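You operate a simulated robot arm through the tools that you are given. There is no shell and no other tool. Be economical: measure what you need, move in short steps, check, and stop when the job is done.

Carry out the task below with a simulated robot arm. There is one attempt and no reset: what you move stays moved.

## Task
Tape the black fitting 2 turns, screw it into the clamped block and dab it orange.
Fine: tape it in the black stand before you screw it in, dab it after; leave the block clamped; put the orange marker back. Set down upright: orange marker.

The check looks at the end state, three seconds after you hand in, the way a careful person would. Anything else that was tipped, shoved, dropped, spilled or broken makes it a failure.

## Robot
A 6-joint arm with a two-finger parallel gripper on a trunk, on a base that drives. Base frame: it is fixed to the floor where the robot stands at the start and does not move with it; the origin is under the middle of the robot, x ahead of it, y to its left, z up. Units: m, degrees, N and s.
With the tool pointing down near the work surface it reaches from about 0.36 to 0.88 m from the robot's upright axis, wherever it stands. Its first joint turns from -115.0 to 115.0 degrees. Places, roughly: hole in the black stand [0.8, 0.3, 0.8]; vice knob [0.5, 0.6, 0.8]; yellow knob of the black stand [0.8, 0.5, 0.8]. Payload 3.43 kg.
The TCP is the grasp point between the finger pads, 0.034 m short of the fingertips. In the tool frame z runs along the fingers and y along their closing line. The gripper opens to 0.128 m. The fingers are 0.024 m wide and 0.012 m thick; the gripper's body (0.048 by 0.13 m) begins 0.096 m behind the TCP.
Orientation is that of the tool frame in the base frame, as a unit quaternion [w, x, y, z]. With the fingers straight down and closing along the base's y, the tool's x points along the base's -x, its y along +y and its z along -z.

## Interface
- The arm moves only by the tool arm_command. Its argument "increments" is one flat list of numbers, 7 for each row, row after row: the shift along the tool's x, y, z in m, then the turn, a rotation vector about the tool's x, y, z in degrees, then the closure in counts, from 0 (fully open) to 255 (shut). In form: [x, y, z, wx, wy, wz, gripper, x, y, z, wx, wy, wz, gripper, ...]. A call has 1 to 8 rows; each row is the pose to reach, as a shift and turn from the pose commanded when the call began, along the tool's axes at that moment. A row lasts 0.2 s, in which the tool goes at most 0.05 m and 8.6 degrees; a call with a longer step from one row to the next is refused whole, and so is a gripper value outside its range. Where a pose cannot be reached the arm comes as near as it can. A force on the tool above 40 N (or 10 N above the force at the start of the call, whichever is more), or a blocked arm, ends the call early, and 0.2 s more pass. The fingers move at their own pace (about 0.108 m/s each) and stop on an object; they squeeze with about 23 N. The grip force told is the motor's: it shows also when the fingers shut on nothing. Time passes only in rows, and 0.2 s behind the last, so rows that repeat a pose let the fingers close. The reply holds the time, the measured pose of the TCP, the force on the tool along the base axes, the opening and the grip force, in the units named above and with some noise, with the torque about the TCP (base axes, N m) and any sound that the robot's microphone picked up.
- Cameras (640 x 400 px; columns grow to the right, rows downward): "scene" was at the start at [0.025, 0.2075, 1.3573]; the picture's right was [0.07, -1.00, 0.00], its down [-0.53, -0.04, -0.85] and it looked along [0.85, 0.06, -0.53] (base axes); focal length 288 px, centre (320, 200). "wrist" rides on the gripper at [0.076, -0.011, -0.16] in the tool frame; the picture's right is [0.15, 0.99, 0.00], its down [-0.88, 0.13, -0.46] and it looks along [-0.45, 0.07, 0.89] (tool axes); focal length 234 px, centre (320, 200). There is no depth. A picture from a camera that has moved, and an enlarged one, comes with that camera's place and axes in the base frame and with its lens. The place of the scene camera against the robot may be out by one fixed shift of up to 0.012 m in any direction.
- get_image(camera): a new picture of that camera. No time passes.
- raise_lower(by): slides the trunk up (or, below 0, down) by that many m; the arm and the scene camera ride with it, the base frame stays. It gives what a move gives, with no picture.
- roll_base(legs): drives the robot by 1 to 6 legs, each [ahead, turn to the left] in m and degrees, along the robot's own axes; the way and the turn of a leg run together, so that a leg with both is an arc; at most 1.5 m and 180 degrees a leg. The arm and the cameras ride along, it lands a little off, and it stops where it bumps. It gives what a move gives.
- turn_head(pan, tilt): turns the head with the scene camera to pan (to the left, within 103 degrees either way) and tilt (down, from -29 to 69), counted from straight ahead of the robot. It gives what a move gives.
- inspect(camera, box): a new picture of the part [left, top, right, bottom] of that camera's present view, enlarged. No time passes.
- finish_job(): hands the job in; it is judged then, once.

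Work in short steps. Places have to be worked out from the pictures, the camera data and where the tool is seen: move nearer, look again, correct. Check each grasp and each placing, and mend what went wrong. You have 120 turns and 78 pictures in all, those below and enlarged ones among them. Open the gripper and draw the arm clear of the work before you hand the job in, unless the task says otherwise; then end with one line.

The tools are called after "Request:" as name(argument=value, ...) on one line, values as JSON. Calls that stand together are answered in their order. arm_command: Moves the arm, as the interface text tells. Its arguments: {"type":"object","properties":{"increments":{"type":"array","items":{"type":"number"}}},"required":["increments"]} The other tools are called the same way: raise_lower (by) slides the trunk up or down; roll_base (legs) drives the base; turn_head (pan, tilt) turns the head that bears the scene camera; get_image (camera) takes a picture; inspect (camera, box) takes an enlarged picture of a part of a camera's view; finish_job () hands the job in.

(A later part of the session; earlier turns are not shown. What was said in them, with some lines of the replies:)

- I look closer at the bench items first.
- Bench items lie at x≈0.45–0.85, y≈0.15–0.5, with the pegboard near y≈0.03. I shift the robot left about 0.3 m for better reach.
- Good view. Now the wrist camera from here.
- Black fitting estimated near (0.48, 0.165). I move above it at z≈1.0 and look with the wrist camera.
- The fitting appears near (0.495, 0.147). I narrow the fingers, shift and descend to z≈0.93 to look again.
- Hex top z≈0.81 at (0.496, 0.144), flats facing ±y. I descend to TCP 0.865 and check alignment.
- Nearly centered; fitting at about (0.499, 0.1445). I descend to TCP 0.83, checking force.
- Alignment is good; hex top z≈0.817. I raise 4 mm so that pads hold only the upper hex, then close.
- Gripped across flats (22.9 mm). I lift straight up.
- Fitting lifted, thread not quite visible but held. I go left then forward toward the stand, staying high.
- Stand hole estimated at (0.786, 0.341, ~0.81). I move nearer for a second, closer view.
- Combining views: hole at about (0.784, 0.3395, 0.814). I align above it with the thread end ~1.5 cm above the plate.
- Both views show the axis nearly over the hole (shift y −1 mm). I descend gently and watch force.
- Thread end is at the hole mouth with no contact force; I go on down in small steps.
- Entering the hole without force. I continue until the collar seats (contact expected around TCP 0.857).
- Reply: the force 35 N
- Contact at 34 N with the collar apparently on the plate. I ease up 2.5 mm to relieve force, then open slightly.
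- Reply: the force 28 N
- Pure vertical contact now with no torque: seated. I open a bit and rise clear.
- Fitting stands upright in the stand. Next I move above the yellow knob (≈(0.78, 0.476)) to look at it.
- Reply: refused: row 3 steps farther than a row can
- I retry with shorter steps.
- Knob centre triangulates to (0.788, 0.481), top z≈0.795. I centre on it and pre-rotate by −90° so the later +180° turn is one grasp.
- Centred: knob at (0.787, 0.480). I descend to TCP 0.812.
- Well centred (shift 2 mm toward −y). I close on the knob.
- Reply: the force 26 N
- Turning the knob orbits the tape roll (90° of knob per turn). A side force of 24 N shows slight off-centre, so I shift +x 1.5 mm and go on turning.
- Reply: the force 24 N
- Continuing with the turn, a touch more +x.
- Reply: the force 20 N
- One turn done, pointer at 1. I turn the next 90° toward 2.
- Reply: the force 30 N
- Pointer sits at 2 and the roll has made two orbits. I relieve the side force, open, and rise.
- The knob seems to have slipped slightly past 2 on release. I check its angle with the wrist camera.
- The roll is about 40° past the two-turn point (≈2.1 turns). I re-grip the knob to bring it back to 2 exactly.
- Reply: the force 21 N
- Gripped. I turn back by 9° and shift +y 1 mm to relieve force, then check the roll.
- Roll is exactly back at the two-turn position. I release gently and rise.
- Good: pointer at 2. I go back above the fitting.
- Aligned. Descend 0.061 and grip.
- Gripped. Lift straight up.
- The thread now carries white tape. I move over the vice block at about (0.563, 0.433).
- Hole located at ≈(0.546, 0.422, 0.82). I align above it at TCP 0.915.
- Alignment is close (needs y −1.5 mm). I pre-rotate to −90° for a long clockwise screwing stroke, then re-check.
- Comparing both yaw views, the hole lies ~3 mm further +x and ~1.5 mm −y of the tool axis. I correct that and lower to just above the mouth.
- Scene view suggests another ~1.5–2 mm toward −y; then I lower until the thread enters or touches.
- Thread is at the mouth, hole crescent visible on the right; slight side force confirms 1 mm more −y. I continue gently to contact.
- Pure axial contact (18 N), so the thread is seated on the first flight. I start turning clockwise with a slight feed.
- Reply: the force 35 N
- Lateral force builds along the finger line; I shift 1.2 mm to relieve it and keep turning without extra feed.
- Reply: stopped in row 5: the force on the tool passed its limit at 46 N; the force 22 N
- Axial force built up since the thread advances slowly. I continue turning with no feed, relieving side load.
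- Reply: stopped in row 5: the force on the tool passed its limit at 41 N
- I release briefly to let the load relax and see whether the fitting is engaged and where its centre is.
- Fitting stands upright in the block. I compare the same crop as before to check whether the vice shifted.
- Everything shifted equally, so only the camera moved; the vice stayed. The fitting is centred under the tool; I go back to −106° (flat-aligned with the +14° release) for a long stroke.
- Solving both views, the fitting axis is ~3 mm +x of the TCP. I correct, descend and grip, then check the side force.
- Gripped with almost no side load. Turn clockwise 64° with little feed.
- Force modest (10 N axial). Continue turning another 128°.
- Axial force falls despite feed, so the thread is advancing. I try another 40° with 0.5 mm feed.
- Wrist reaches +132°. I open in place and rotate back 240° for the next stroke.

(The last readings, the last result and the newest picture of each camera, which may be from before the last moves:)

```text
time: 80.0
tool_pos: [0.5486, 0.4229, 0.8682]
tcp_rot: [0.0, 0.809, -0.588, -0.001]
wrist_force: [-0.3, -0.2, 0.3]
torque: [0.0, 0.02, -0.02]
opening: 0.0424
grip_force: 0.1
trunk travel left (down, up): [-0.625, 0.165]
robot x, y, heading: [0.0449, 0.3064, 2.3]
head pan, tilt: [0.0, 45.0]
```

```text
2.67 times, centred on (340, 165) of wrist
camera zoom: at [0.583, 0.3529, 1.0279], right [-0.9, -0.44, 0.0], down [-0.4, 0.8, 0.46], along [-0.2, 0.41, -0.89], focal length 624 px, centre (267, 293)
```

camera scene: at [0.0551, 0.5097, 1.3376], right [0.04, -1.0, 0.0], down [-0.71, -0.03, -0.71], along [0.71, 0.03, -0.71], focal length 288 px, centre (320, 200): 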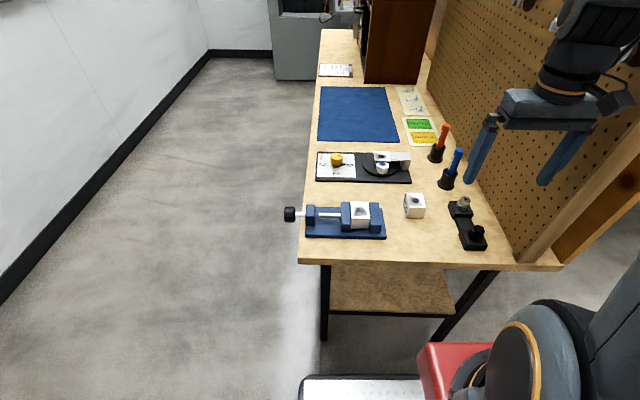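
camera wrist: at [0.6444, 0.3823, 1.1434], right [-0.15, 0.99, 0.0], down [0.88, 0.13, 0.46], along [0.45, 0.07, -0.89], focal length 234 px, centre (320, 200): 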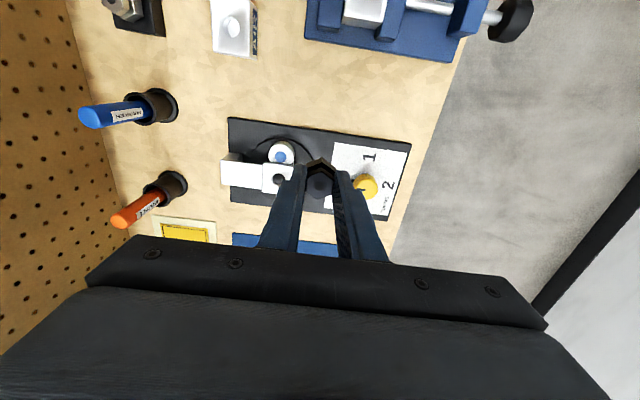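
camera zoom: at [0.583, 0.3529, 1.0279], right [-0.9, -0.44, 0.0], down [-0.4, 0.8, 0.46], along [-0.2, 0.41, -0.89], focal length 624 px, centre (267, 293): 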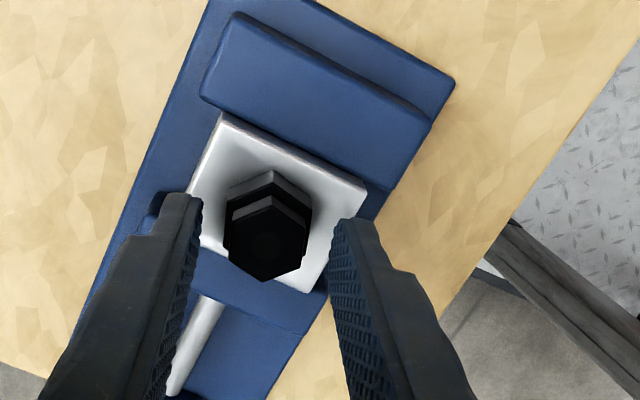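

Centred. I lower 2 mm, grip, and turn the next stroke with ~0.4 mm feed per 64°.

Request:
arm_command(increments=[0.001, 0, 0.001, 0, 0, 0, 230, 0.001, 0, 0.001, 0, 0, 0, 255, 0.001, 0, 0.001, 0, 0, 0, 255, 0.001, 0, 0.0015, 0, 0, 8, 255, 0.001, 0, 0.0015, 0, 0, 16, 255, 0.001, 0, 0.0015, 0, 0, 24, 255, 0.001, 0, 0.0015, 0, 0, 32, 255, 0.001, 0, 0.0015, 0, 0, 40, 255])

Request:
arm_command(increments=[0, 0, 0.0002, 0, 0, 8, 255, 0, 0, 0.0003, 0, 0, 16, 255, 0, 0, 0.0004, 0, 0, 24, 255, 0, 0, 0.0005, 0, 0, 32, 255, 0, 0, 0.0005, 0, 0, 40, 255, 0, 0, 0.0005, 0, 0, 48, 255, 0, 0, 0.0005, 0, 0, 56, 255, 0, 0, 0.0005, 0, 0, 64, 255])

Request:
arm_command(increments=[0, 0, 0.0002, 0, 0, 8, 255, 0, 0, 0.0003, 0, 0, 16, 255, 0, 0, 0.0004, 0, 0, 24, 255, 0, 0, 0.0005, 0, 0, 32, 255, 0, 0, 0.0005, 0, 0, 40, 255, 0, 0, 0.0005, 0, 0, 48, 255, 0, 0, 0.0005, 0, 0, 56, 255, 0, 0, 0.0005, 0, 0, 64, 255])

Request:
arm_command(increments=[0, 0, 0.0002, 0, 0, 8, 255, 0, 0, 0.0003, 0, 0, 16, 255, 0, 0, 0.0004, 0, 0, 24, 255, 0, 0, 0.0005, 0, 0, 32, 255, 0, 0, 0.0005, 0, 0, 40, 255, 0, 0, 0.0005, 0, 0, 48, 255, 0, 0, 0.0005, 0, 0, 56, 255, 0, 0, 0.0005, 0, 0, 64, 255])

```text
time: 81.8
tool_pos: [0.5468, 0.4197, 0.8667]
tcp_rot: [-0.001, -0.557, 0.83, 0.001]
wrist_force: [-8.1, -3.9, 7.9]
torque: [-0.23, 0.51, 0.39]
opening: 0.0236
grip_force: 22.5
trunk travel left (down, up): [-0.625, 0.165]
robot x, y, heading: [0.0453, 0.3082, 2.1]
head pan, tilt: [0.0, 45.0]
```

```text
time: 83.7
tool_pos: [0.5488, 0.4206, 0.8671]
tcp_rot: [0.001, -0.032, 0.999, 0.001]
wrist_force: [-13.7, 8.3, 15.2]
torque: [0.27, 0.49, 0.39]
opening: 0.0237
grip_force: 23.0
trunk travel left (down, up): [-0.625, 0.165]
robot x, y, heading: [0.0452, 0.3049, 2.6]
head pan, tilt: [0.0, 45.0]
```

```text
time: 85.5
tool_pos: [0.5492, 0.4209, 0.866]
tcp_rot: [-0.001, 0.502, 0.865, 0.002]
wrist_force: [3.9, -6.2, 14.7]
torque: [-0.29, -0.1, 0.56]
opening: 0.0231
grip_force: 23.4
trunk travel left (down, up): [-0.625, 0.165]
robot x, y, heading: [0.0473, 0.3086, 2.2]
head pan, tilt: [0.0, 45.0]
```

```text
time: 87.2
tool_pos: [0.5474, 0.4209, 0.866]
tcp_rot: [-0.002, 0.884, 0.467, 0.0]
wrist_force: [-15.0, -2.0, 18.9]
torque: [-0.09, 0.43, 0.35]
opening: 0.0233
grip_force: 23.0
trunk travel left (down, up): [-0.625, 0.165]
robot x, y, heading: [0.044, 0.3087, 2.3]
head pan, tilt: [0.0, 45.0]
```

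Torque about z has risen to ~0.4–0.5 N·m. I open, lift and inspect how deep the fitting sits.

Request:
arm_command(increments=[0, 0, 0, 0, 0, 0, 210, 0, 0, 0, 0, 0, 0, 170, 0, 0, 0, 0, 0, 0, 170, 0, 0, -0.04, 0, 0, -6, 170, 0, 0, -0.08, 0, 0, -12, 170])

Request:
inspect(camera="scene", box=[330, 180, 394, 220])

Request:
inspect(camera="wrist", box=[220, 60, 460, 210])

```text
time: 88.5
tool_pos: [0.5485, 0.422, 0.9441]
tcp_rot: [-0.001, 0.829, 0.559, 0.001]
wrist_force: [-0.2, -0.6, -0.7]
torque: [-0.03, 0.02, 0.0]
opening: 0.0427
grip_force: 0.0
trunk travel left (down, up): [-0.625, 0.165]
robot x, y, heading: [0.044, 0.3063, 2.4]
head pan, tilt: [0.0, 45.0]
```

```text
10.00 times, centred on (362, 200) of scene
camera zoom: at [0.0551, 0.5098, 1.3376], right [0.04, -1.0, 0.0], down [-0.71, -0.03, -0.71], along [0.71, 0.03, -0.71], focal length 2882 px, centre (-100, 200)
```

zoom: 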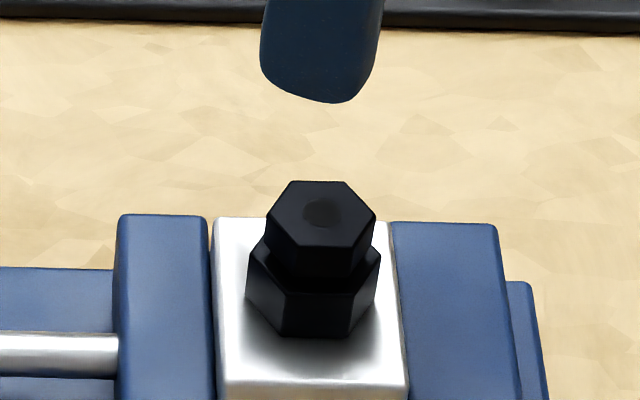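

```text
2.67 times, centred on (340, 135) of wrist
camera zoom: at [0.5674, 0.4956, 1.1042], right [0.97, -0.24, 0.0], down [-0.21, -0.87, 0.45], along [-0.11, -0.44, -0.89], focal length 624 px, centre (267, 373)
```

zoom: 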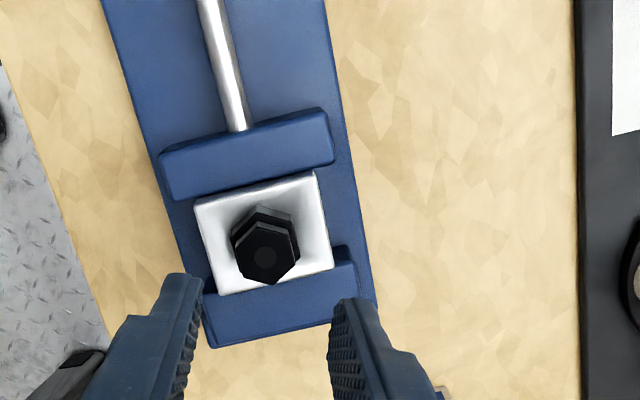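

The fitting has sunk ~3.5 mm and looks near seated. I do another stroke: rotate back 228° to a flat-aligned yaw.

Request:
arm_command(increments=[0, 0, 0, 0, 0, -8.5, 170, 0, 0, 0, 0, 0, -17, 170, 0, 0, 0, 0, 0, -25.5, 170, 0, 0, 0, 0, 0, -34, 170, 0, 0, 0, 0, 0, -42.5, 170, 0, 0, 0, 0, 0, -51, 170, 0, 0, 0, 0, 0, -59.5, 170, 0, 0, 0, 0, 0, -68, 170])

Request:
arm_command(increments=[0, 0, 0, 0, 0, -8.5, 170, 0, 0, 0, 0, 0, -17, 170, 0, 0, 0, 0, 0, -25.5, 170, 0, 0, 0, 0, 0, -34, 170, 0, 0, 0, 0, 0, -42.5, 170, 0, 0, 0, 0, 0, -51, 170, 0, 0, 0, 0, 0, -59.5, 170, 0, 0, 0, 0, 0, -68, 170])

Request:
arm_command(increments=[0, 0, 0, 0, 0, -8.5, 170, 0, 0, 0, 0, 0, -17, 170, 0, 0, 0, 0, 0, -25.5, 170, 0, 0, 0, 0, 0, -34, 170, 0, 0, 0, 0, 0, -42.5, 170, 0, 0, 0, 0, 0, -51, 170, 0, 0, 0, 0, 0, -59.5, 170, 0, 0, 0, 0, 0, -68, 170])

Request:
arm_command(increments=[0, 0, 0, 0, 0, -8.5, 170, 0, 0, 0, 0, 0, -17, 170, 0, 0, 0, 0, 0, -24, 170, 0, 0, 0, 0, 0, -24, 170])

Request:
inspect(camera="wrist", box=[220, 60, 460, 210])

```text
time: 90.2
tool_pos: [0.5495, 0.4199, 0.9454]
tcp_rot: [-0.001, 0.375, 0.927, 0.001]
wrist_force: [1.0, -0.5, 0.2]
torque: [0.02, -0.03, -0.04]
opening: 0.0428
grip_force: 0.0
trunk travel left (down, up): [-0.625, 0.165]
robot x, y, heading: [0.0473, 0.3022, 2.5]
head pan, tilt: [0.0, 45.0]
```

```text
time: 92.0
tool_pos: [0.5493, 0.4206, 0.9454]
tcp_rot: [0.001, -0.208, 0.978, 0.001]
wrist_force: [-0.7, 0.1, -0.9]
torque: [-0.02, 0.0, 0.01]
opening: 0.0425
grip_force: 0.1
trunk travel left (down, up): [-0.625, 0.165]
robot x, y, heading: [0.0461, 0.3094, 2.2]
head pan, tilt: [0.0, 45.0]
```

```text
time: 93.8
tool_pos: [0.5493, 0.4186, 0.9463]
tcp_rot: [0.0, 0.719, -0.695, 0.0]
wrist_force: [-0.1, 0.5, 0.2]
torque: [-0.02, 0.0, 0.03]
opening: 0.0427
grip_force: 0.1
trunk travel left (down, up): [-0.625, 0.165]
robot x, y, heading: [0.0466, 0.3136, 2.2]
head pan, tilt: [0.0, 45.0]
```

```text
time: 94.8
tool_pos: [0.5495, 0.4197, 0.9459]
tcp_rot: [-0.001, 0.848, -0.53, 0.0]
wrist_force: [-0.2, 0.4, 0.0]
torque: [0.01, -0.02, -0.01]
opening: 0.0426
grip_force: 0.0
trunk travel left (down, up): [-0.625, 0.165]
robot x, y, heading: [0.0488, 0.3076, 2.4]
head pan, tilt: [0.0, 45.0]
```

```text
2.67 times, centred on (340, 135) of wrist
camera zoom: at [0.5924, 0.3568, 1.1054], right [-0.83, -0.56, 0.0], down [-0.5, 0.73, 0.46], along [-0.26, 0.38, -0.89], focal length 624 px, centre (267, 373)
```

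zoom: 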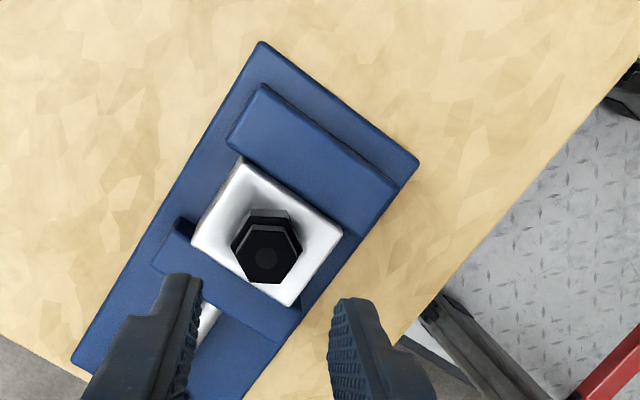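

The hex now has flats facing ±x, so I align the fingers to yaw −90°, descend and grip.

Request:
arm_command(increments=[0, 0, 0.015, 0, 0, 8.5, 170, 0, 0, 0.03, 0, 0, 17, 170, 0, 0, 0.045, 0, 0, 26, 170, 0, 0, 0.065, 0, 0, 26, 170, 0, 0, 0.081, 0, 0, 26, 170, 0, 0, 0.081, 0, 0, 26, 230, 0, 0, 0.081, 0, 0, 26, 255, 0, 0, 0.081, 0, 0, 26, 255])

```text
refused: row 3 steps farther than a row can; nothing moved
```

Row 3 stepped 9°; I fix it.

Request:
arm_command(increments=[0, 0, 0.015, 0, 0, 8.5, 170, 0, 0, 0.03, 0, 0, 17, 170, 0, 0, 0.045, 0, 0, 25.5, 170, 0, 0, 0.065, 0, 0, 26, 170, 0, 0, 0.081, 0, 0, 26, 170, 0, 0, 0.081, 0, 0, 26, 230, 0, 0, 0.081, 0, 0, 26, 255, 0, 0, 0.081, 0, 0, 26, 255])

Request:
arm_command(increments=[0, 0, 0, 0, 0, 8, 255, 0, 0, 0, 0, 0, 16, 255, 0, 0, 0, 0, 0, 24, 255, 0, 0, 0, 0, 0, 32, 255])

Request:
arm_command(increments=[0, 0, 0.0002, 0, 0, 8, 255, 0, 0, 0.0002, 0, 0, 16, 255, 0, 0, 0.0002, 0, 0, 24, 255, 0, 0, 0.0002, 0, 0, 32, 255])

```text
time: 96.7
tool_pos: [0.5487, 0.4208, 0.8656]
tcp_rot: [0.001, -0.706, 0.708, 0.001]
wrist_force: [-9.1, 0.5, 0.1]
torque: [0.05, 0.36, 0.08]
opening: 0.0277
grip_force: 23.2
trunk travel left (down, up): [-0.625, 0.165]
robot x, y, heading: [0.0468, 0.3094, 2.4]
head pan, tilt: [0.0, 45.0]
```

```text
time: 97.7
tool_pos: [0.5476, 0.4214, 0.8641]
tcp_rot: [0.0, -0.482, 0.876, 0.001]
wrist_force: [-14.4, -0.7, 1.1]
torque: [0.03, 0.53, 0.49]
opening: 0.0319
grip_force: 22.4
trunk travel left (down, up): [-0.625, 0.165]
robot x, y, heading: [0.0464, 0.3085, 2.4]
head pan, tilt: [0.0, 45.0]
```

```text
time: 98.7
tool_pos: [0.5491, 0.4216, 0.8641]
tcp_rot: [0.001, -0.224, 0.975, 0.001]
wrist_force: [-13.6, 8.3, 0.7]
torque: [0.34, 0.37, 0.78]
opening: 0.0282
grip_force: 23.2
trunk travel left (down, up): [-0.625, 0.165]
robot x, y, heading: [0.0456, 0.3106, 2.3]
head pan, tilt: [0.0, 45.0]
```

Opening now 28–32 mm: the fingers are slipping around the lower hex while torque reaches 0.78 N·m, meaning the fitting resists. I release, lift and inspect.

Request:
arm_command(increments=[0, 0, 0, 0, 0, 0, 210, 0, 0, 0, 0, 0, 0, 160, 0, 0, 0, 0, 0, 0, 150, 0, 0, -0.04, 0, 0, 0, 150, 0, 0, -0.08, 0, 0, 0, 150])

Request:
inspect(camera="scene", box=[330, 180, 394, 220])

```text
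time: 99.8
tool_pos: [0.5489, 0.4225, 0.9447]
tcp_rot: [0.0, -0.223, 0.975, 0.0]
wrist_force: [-0.2, -0.3, -0.8]
torque: [-0.01, 0.03, 0.0]
opening: 0.0528
grip_force: 0.0
trunk travel left (down, up): [-0.625, 0.165]
robot x, y, heading: [0.0426, 0.3095, 2.4]
head pan, tilt: [0.0, 45.0]
```

```text
10.00 times, centred on (362, 200) of scene
camera zoom: at [0.0551, 0.5098, 1.3377], right [0.04, -1.0, 0.0], down [-0.71, -0.03, -0.71], along [0.71, 0.03, -0.71], focal length 2882 px, centre (-100, 200)
```

zoom: 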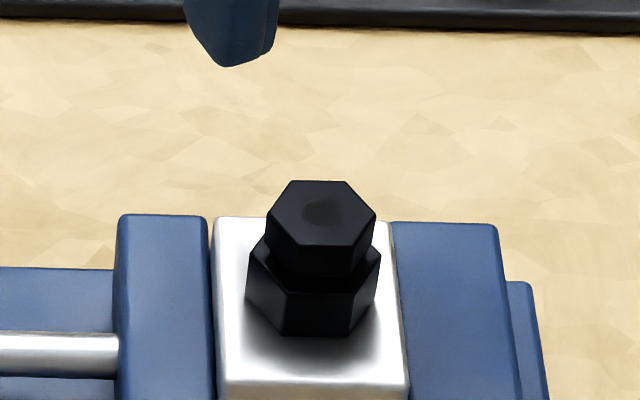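

Fitting unchanged by that stroke: it is tight. I inspect the collar–block interface closely.

Request:
inspect(camera="scene", box=[346, 192, 378, 220])

Request:
inspect(camera="wrist", box=[280, 100, 360, 180])

```text
14.29 times, centred on (362, 206) of scene
camera zoom: at [0.0551, 0.5098, 1.3377], right [0.04, -1.0, 0.0], down [-0.71, -0.03, -0.71], along [0.71, 0.03, -0.71], focal length 4117 px, centre (-280, 114)
```

zoom: 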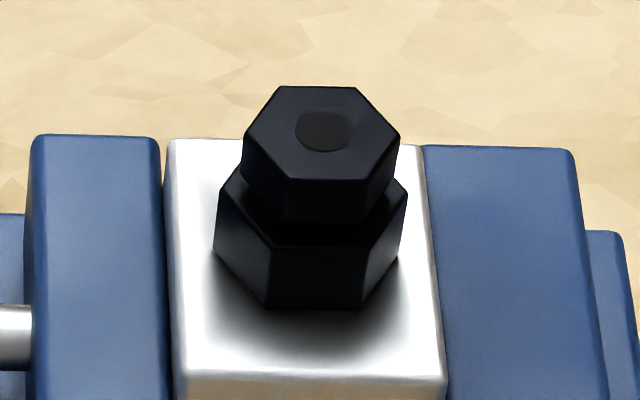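

```text
5.00 times, centred on (320, 140) of wrist
camera zoom: at [0.4862, 0.3781, 1.105], right [-0.56, 0.83, 0.0], down [0.74, 0.5, 0.46], along [0.38, 0.26, -0.89], focal length 1171 px, centre (320, 500)
```

zoom: 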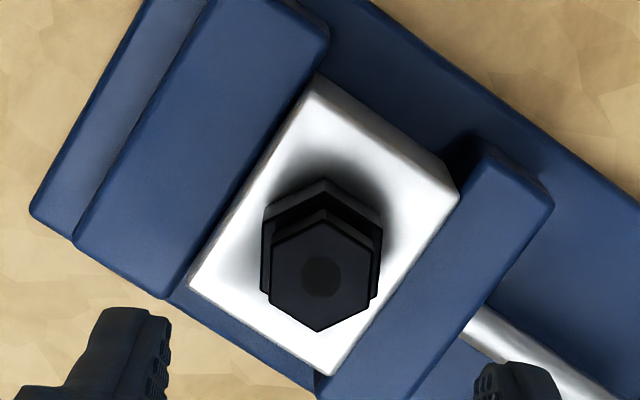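

The collar sits flush on the block: seated and tight. Next the orange marker, near (0.825, 0.168); I move toward it high up with the wrist straightened.

Request:
arm_command(increments=[0, 0, -0.045, 0, 0, 0, 130, -0.0143, -0.0365, -0.075, 0, 0, 4, 130, -0.031, -0.079, -0.075, 0, 0, 10, 130, -0.0477, -0.1217, -0.075, 0, 0, 16, 130, -0.0645, -0.1644, -0.075, 0, 0, 22, 130, -0.081, -0.207, -0.075, 0, 0, 26, 130, -0.098, -0.25, -0.075, 0, 0, 26, 130, -0.1146, -0.2922, -0.075, 0, 0, 26, 130])

Request:
get_image(camera="wrist")

Request:
get_image(camera="scene")

```text
time: 101.7
tool_pos: [0.7819, 0.2083, 1.0217]
tcp_rot: [-0.001, 0.001, 1.0, 0.001]
wrist_force: [-0.4, 0.8, 0.6]
torque: [-0.05, -0.02, 0.03]
opening: 0.063
grip_force: 0.0
trunk travel left (down, up): [-0.625, 0.165]
robot x, y, heading: [0.0436, 0.3057, 2.6]
head pan, tilt: [0.0, 45.0]
```

```text
7 pictures are left
camera wrist: at [0.7057, 0.197, 1.1811], right [-0.14, 0.99, 0.0], down [0.88, 0.13, 0.46], along [0.45, 0.07, -0.89], focal length 234 px, centre (320, 200)
```

wrist: 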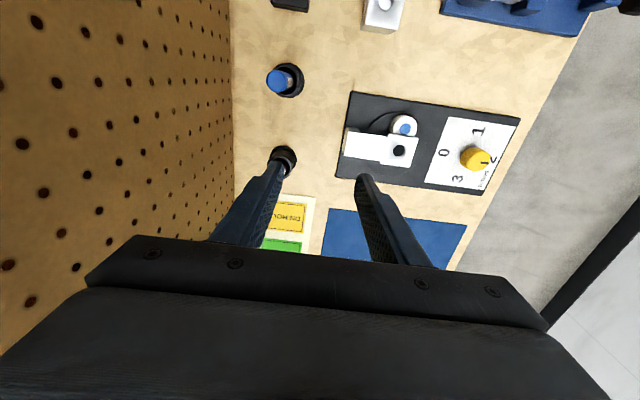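

```text
6 pictures are left
camera scene: at [0.0543, 0.5099, 1.3376], right [0.04, -1.0, 0.0], down [-0.71, -0.03, -0.71], along [0.71, 0.03, -0.71], focal length 288 px, centre (320, 200)
```

scene: 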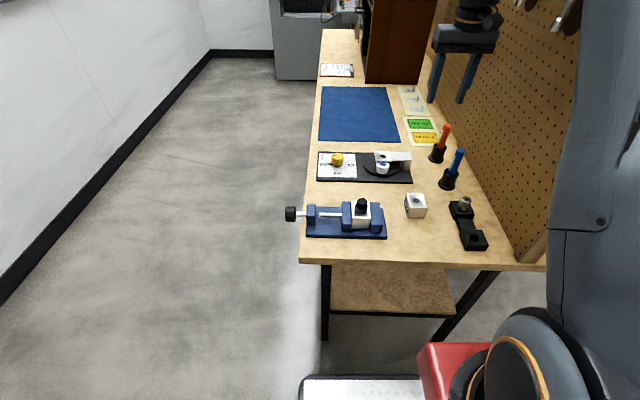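

Only 6 pictures remain, so I'm frugal. Marker triangulates to ≈(0.84, 0.152), top ≈0.88. I move above it with fingers wider and take one look.

Request:
arm_command(increments=[-0.029, -0.028, 0.015, 0, 0, 0, 90, -0.058, -0.056, 0.035, 0, 0, 0, 90, -0.058, -0.056, 0.055, 0, 0, 0, 90, -0.058, -0.056, 0.055, 0, 0, 0, 90])

Request:
inspect(camera="wrist", box=[220, 90, 460, 240])

```text
time: 102.7
tool_pos: [0.8379, 0.1516, 0.9667]
tcp_rot: [0.0, 0.002, 1.0, 0.001]
wrist_force: [0.2, 0.8, -0.1]
torque: [0.0, 0.02, 0.05]
opening: 0.0828
grip_force: 0.1
trunk travel left (down, up): [-0.625, 0.165]
robot x, y, heading: [0.0474, 0.3051, 2.5]
head pan, tilt: [0.0, 45.0]
```

```text
2.67 times, centred on (340, 165) of wrist
camera zoom: at [0.7632, 0.1394, 1.1247], right [-0.14, 0.99, 0.0], down [0.88, 0.13, 0.46], along [0.45, 0.07, -0.89], focal length 624 px, centre (267, 293)
```

zoom: 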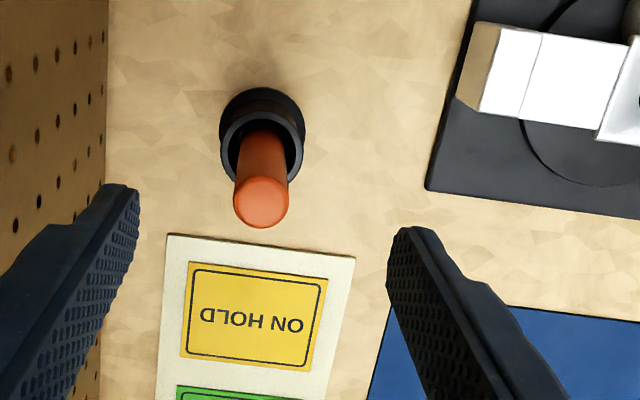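

Marker is about +4 mm x, −2 mm y of the axis, top ≈0.893. I descend to TCP 0.865 and grip.

Request:
arm_command(increments=[-0.004, -0.002, 0.035, 0, 0, 0, 90, -0.004, -0.002, 0.07, 0, 0, 0, 90, -0.004, -0.002, 0.102, 0, 0, 0, 90, -0.004, -0.002, 0.102, 0, 0, 0, 200, -0.004, -0.002, 0.102, 0, 0, 0, 255, -0.004, -0.002, 0.102, 0, 0, 0, 255, -0.004, -0.002, 0.102, 0, 0, 0, 255])

```text
time: 104.2
tool_pos: [0.8424, 0.1491, 0.8631]
tcp_rot: [0.0, 0.002, 1.0, 0.001]
wrist_force: [-1.3, -0.1, -0.6]
torque: [-0.03, -0.03, -0.02]
opening: 0.0214
grip_force: 22.9
trunk travel left (down, up): [-0.625, 0.165]
robot x, y, heading: [0.0488, 0.3084, 2.7]
head pan, tilt: [0.0, 45.0]
```

Gripped at 21 mm. Lift straight up 0.13 m and take a scene picture of the marker.

Request:
arm_command(increments=[0, 0, -0.02, 0, 0, 0, 255, 0, 0, -0.05, 0, 0, 0, 255, 0, 0, -0.09, 0, 0, 0, 255, 0, 0, -0.13, 0, 0, 0, 255])

Request:
inspect(camera="scene", box=[390, 50, 500, 170])

```text
time: 105.2
tool_pos: [0.8427, 0.1475, 0.9914]
tcp_rot: [-0.001, 0.002, 1.0, 0.001]
wrist_force: [0.4, 0.2, 0.0]
torque: [-0.01, 0.02, -0.01]
opening: 0.0217
grip_force: 23.0
trunk travel left (down, up): [-0.625, 0.165]
robot x, y, heading: [0.0446, 0.3072, 2.3]
head pan, tilt: [0.0, 45.0]
```

```text
3.33 times, centred on (445, 110) of scene
camera zoom: at [0.0551, 0.5095, 1.3377], right [0.04, -1.0, 0.0], down [-0.71, -0.03, -0.71], along [0.71, 0.03, -0.71], focal length 961 px, centre (-97, 500)
```

zoom: 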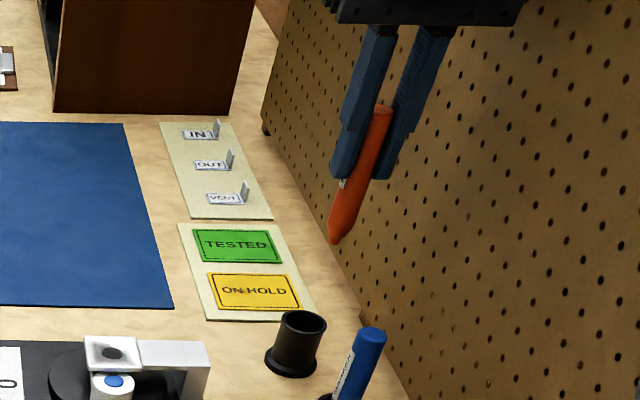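

Marker tip is ~0.094 m below the TCP. I carry it left then back to above the fitting (fitting top ≈0.848), aiming 8 mm off centre in −y.

Request:
arm_command(increments=[0, 0.04, -0.015, 0, 0, 0, 255, 0, 0.08, -0.02, 0, 0, 0, 255, 0, 0.12, -0.02, 0, 0, 0, 255, 0, 0.16, -0.02, 0, 0, 0, 255, 0.035, 0.185, -0.02, 0, 0, 0, 255, 0.07, 0.21, -0.02, 0, 0, 0, 255, 0.11, 0.23, -0.02, 0, 0, 0, 255, 0.15, 0.25, -0.02, 0, 0, 0, 255])

Request:
arm_command(increments=[0.045, 0.006, 0, 0, 0, 0, 255, 0.09, 0.012, 0, 0, 0, 0, 255, 0.1335, 0.016, 0, 0, 0, 0, 255, 0.1437, 0.016, 0.02, 0, 0, 0, 255, 0.1437, 0.016, 0.05, 0, 0, 0, 255, 0.1437, 0.016, 0.05, 0, 0, 0, 255])

Request:
inspect(camera="scene", box=[320, 140, 416, 220])

```text
time: 107.0
tool_pos: [0.6929, 0.3963, 1.0088]
tcp_rot: [0.0, 0.001, 1.0, 0.001]
wrist_force: [1.0, -0.5, -0.8]
torque: [0.01, 0.02, 0.0]
opening: 0.0215
grip_force: 23.1
trunk travel left (down, up): [-0.625, 0.165]
robot x, y, heading: [0.047, 0.3086, 2.2]
head pan, tilt: [0.0, 45.0]
```

```text
time: 108.5
tool_pos: [0.5515, 0.4159, 0.9617]
tcp_rot: [0.0, 0.001, 1.0, 0.001]
wrist_force: [-1.0, 0.0, -0.4]
torque: [-0.04, -0.01, -0.01]
opening: 0.0215
grip_force: 22.4
trunk travel left (down, up): [-0.625, 0.165]
robot x, y, heading: [0.0458, 0.307, 2.4]
head pan, tilt: [0.0, 45.0]
```

```text
5.00 times, centred on (368, 180) of scene
camera zoom: at [0.0546, 0.5097, 1.3377], right [0.04, -1.0, 0.0], down [-0.71, -0.03, -0.71], along [0.71, 0.03, -0.71], focal length 1441 px, centre (80, 300)
```

zoom: 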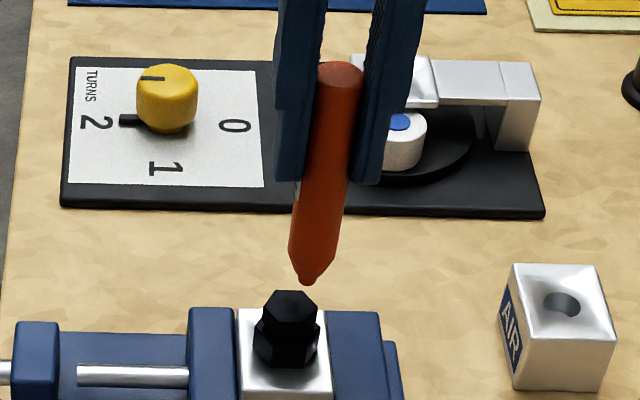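

Tip will land ~6 mm −y and ~4 mm −x of the fitting centre; I shift +x 3 mm and lower until a light touch.

Request:
arm_command(increments=[-0.003, 0, 0.005, 0, 0, 0, 255, -0.003, 0, 0.01, 0, 0, 0, 255, -0.003, 0, 0.014, 0, 0, 0, 255, -0.003, 0, 0.017, 0, 0, 0, 255])

```text
time: 109.5
tool_pos: [0.5524, 0.4159, 0.9473]
tcp_rot: [0.002, 0.002, 1.0, 0.001]
wrist_force: [-0.2, -0.1, 20.6]
torque: [0.48, -0.05, 0.01]
opening: 0.0217
grip_force: 22.8
trunk travel left (down, up): [-0.625, 0.165]
robot x, y, heading: [0.0472, 0.306, 2.6]
head pan, tilt: [0.0, 45.0]
```

Touch made (≈20 N). I raise 3 cm and look for the orange dab.

Request:
arm_command(increments=[0, 0, -0.003, 0, 0, 0, 255, 0, 0, -0.02, 0, 0, 0, 255, 0, 0, -0.06, 0, 0, 0, 255])

Request:
inspect(camera="scene", box=[320, 130, 416, 220])

```text
time: 110.2
tool_pos: [0.5506, 0.4148, 1.0061]
tcp_rot: [0.0, 0.0, 1.0, 0.001]
wrist_force: [0.4, -0.1, 0.4]
torque: [-0.02, 0.02, 0.01]
opening: 0.0217
grip_force: 23.1
trunk travel left (down, up): [-0.625, 0.165]
robot x, y, heading: [0.0441, 0.3067, 2.6]
head pan, tilt: [0.0, 45.0]
```

```text
4.44 times, centred on (368, 175) of scene
camera zoom: at [0.0551, 0.5098, 1.3376], right [0.04, -1.0, 0.0], down [-0.71, -0.03, -0.71], along [0.71, 0.03, -0.71], focal length 1281 px, centre (107, 311)
```

zoom: 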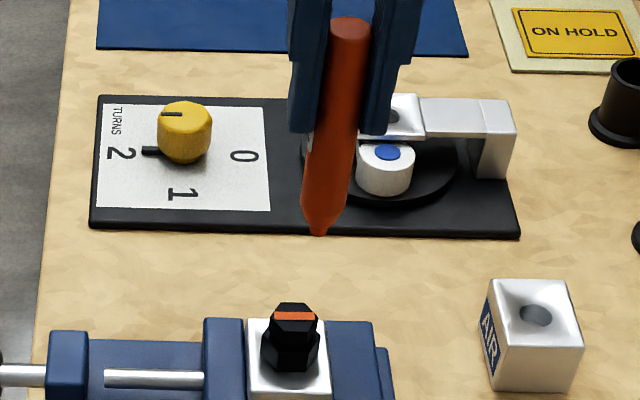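

An orange stripe shows on the fitting, and the marker is still vertical. I return it along the reverse path to above its cup.

Request:
arm_command(increments=[-0.045, -0.006, 0, 0, 0, 0, 255, -0.09, -0.012, 0, 0, 0, 0, 255, -0.135, -0.016, 0, 0, 0, 0, 255, -0.1757, -0.036, 0, 0, 0, 0, 255, -0.2157, -0.056, 0, 0, 0, 0, 255, -0.2507, -0.081, 0, 0, 0, 0, 255, -0.2907, -0.106, 0, 0, 0, 0, 255])

Request:
arm_command(increments=[0, -0.04, 0, 0, 0, 0, 255, 0, -0.08, 0, 0, 0, 0, 255, 0, -0.12, 0, 0, 0, 0, 255, 0, -0.16, 0, 0, 0, 0, 255, 0, -0.16, 0, 0, 0, 0, 255])

```text
time: 111.8
tool_pos: [0.8426, 0.3094, 1.0067]
tcp_rot: [0.0, 0.002, 1.0, 0.001]
wrist_force: [-0.5, 0.1, -0.2]
torque: [-0.07, -0.02, 0.0]
opening: 0.0214
grip_force: 23.2
trunk travel left (down, up): [-0.625, 0.165]
robot x, y, heading: [0.0485, 0.3083, 2.5]
head pan, tilt: [0.0, 45.0]
```

```text
time: 113.0
tool_pos: [0.8409, 0.1484, 1.0063]
tcp_rot: [0.0, 0.002, 1.0, 0.001]
wrist_force: [0.2, 0.2, -1.5]
torque: [0.02, 0.01, 0.0]
opening: 0.0214
grip_force: 23.2
trunk travel left (down, up): [-0.625, 0.165]
robot x, y, heading: [0.0496, 0.3075, 2.4]
head pan, tilt: [0.0, 45.0]
```

Back above the cup. I lower 8 cm so the tip is just over the rim, and check once.

Request:
arm_command(increments=[0, 0, 0.04, 0, 0, 0, 255, 0, 0, 0.075, 0, 0, 0, 255, 0, 0, 0.08, 0, 0, 0, 255])

Request:
inspect(camera="scene", box=[400, 90, 480, 170])

```text
time: 113.8
tool_pos: [0.8418, 0.1486, 0.9243]
tcp_rot: [0.0, 0.002, 1.0, 0.001]
wrist_force: [-0.7, 0.0, -0.3]
torque: [-0.01, 0.0, -0.04]
opening: 0.0219
grip_force: 23.3
trunk travel left (down, up): [-0.625, 0.165]
robot x, y, heading: [0.0425, 0.3079, 2.3]
head pan, tilt: [0.0, 45.0]
```

```text
5.00 times, centred on (440, 130) of scene
camera zoom: at [0.0547, 0.5096, 1.3377], right [0.04, -1.0, 0.0], down [-0.71, -0.03, -0.71], along [0.71, 0.03, -0.71], focal length 1441 px, centre (-280, 550)
```

zoom: 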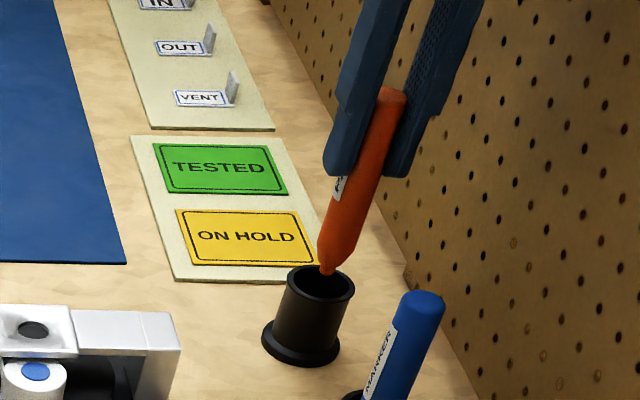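

Tip is entering the cup. I lower the rest slowly.

Request:
arm_command(increments=[0, 0, 0.015, 0, 0, 0, 255, 0, 0, 0.03, 0, 0, 0, 255, 0, 0, 0.042, 0, 0, 0, 255, 0, 0, 0.052, 0, 0, 0, 255, 0, 0, 0.058, 0, 0, 0, 255, 0, 0, 0.061, 0, 0, 0, 255])

```text
time: 115.2
tool_pos: [0.8432, 0.1492, 0.8665]
tcp_rot: [0.001, 0.002, 1.0, 0.0]
wrist_force: [2.1, -2.7, 21.3]
torque: [-0.65, -0.24, -0.08]
opening: 0.0217
grip_force: 23.0
trunk travel left (down, up): [-0.625, 0.165]
robot x, y, heading: [0.046, 0.3083, 2.6]
head pan, tilt: [0.0, 45.0]
```

Bottomed at 0.866 (21 N). I ease 1.5 mm, open, and rise straight.

Request:
arm_command(increments=[0, 0, -0.0015, 0, 0, 0, 255, 0, 0, -0.0015, 0, 0, 0, 215, 0, 0, -0.0015, 0, 0, 0, 150, 0, 0, -0.0015, 0, 0, 0, 90, 0, 0, -0.0015, 0, 0, 0, 90, 0, 0, -0.04, 0, 0, 0, 90, 0, 0, -0.08, 0, 0, 0, 90, 0, 0, -0.125, 0, 0, 0, 90])

Request:
arm_command(increments=[0.01, 0.045, 0, 0, 0, 0, 90, 0.04, 0.08, 0, 0, 0, 0, 90, 0.08, 0.1, -0.01, 0, 0, 0, 90, 0.12, 0.12, -0.02, 0, 0, 0, 90, 0.16, 0.12, -0.03, 0, 0, 0, 90, 0.2, 0.12, -0.04, 0, 0, 0, 90, 0.24, 0.12, -0.05, 0, 0, 0, 90])

Request:
get_image(camera="scene")

```text
time: 117.0
tool_pos: [0.8431, 0.1488, 0.9887]
tcp_rot: [0.0, 0.001, 1.0, 0.001]
wrist_force: [0.2, -0.2, 0.4]
torque: [-0.01, 0.04, -0.03]
opening: 0.0829
grip_force: 0.0
trunk travel left (down, up): [-0.625, 0.165]
robot x, y, heading: [0.0484, 0.3066, 2.6]
head pan, tilt: [0.0, 45.0]
```

```text
time: 118.7
tool_pos: [0.6038, 0.2693, 1.0418]
tcp_rot: [0.0, 0.001, 1.0, 0.001]
wrist_force: [-0.8, -0.5, -0.6]
torque: [0.02, 0.1, 0.0]
opening: 0.0826
grip_force: 0.0
trunk travel left (down, up): [-0.625, 0.165]
robot x, y, heading: [0.0448, 0.3084, 2.3]
head pan, tilt: [0.0, 45.0]
```

```text
0 pictures are left
camera scene: at [0.0553, 0.5096, 1.3377], right [0.04, -1.0, 0.0], down [-0.71, -0.03, -0.71], along [0.71, 0.03, -0.71], focal length 288 px, centre (320, 200)
```

scene: 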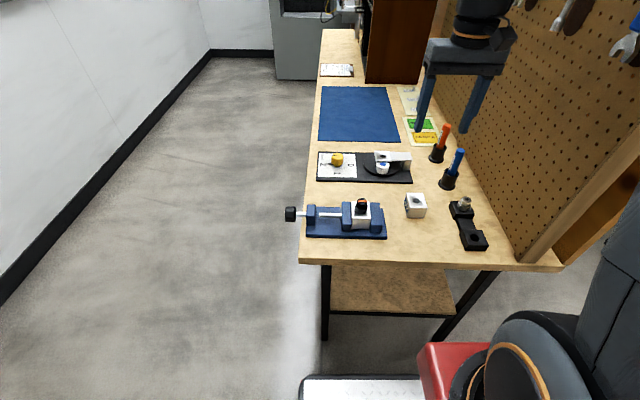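

The last picture shows the orange marker standing upright in its cup, the fitting in the clamped block with its orange mark, and nothing else disturbed. The gripper is open and the arm is clear of the work, so I hand in.

Request:
finish_job()

```text
The job is handed in.
```

The black fitting was taped 2 turns in the black stand, screwed into the clamped block until its collar sat flush and the fingers slipped on it, and dabbed orange; the orange marker is back upright in its cup, and the job is handed in.
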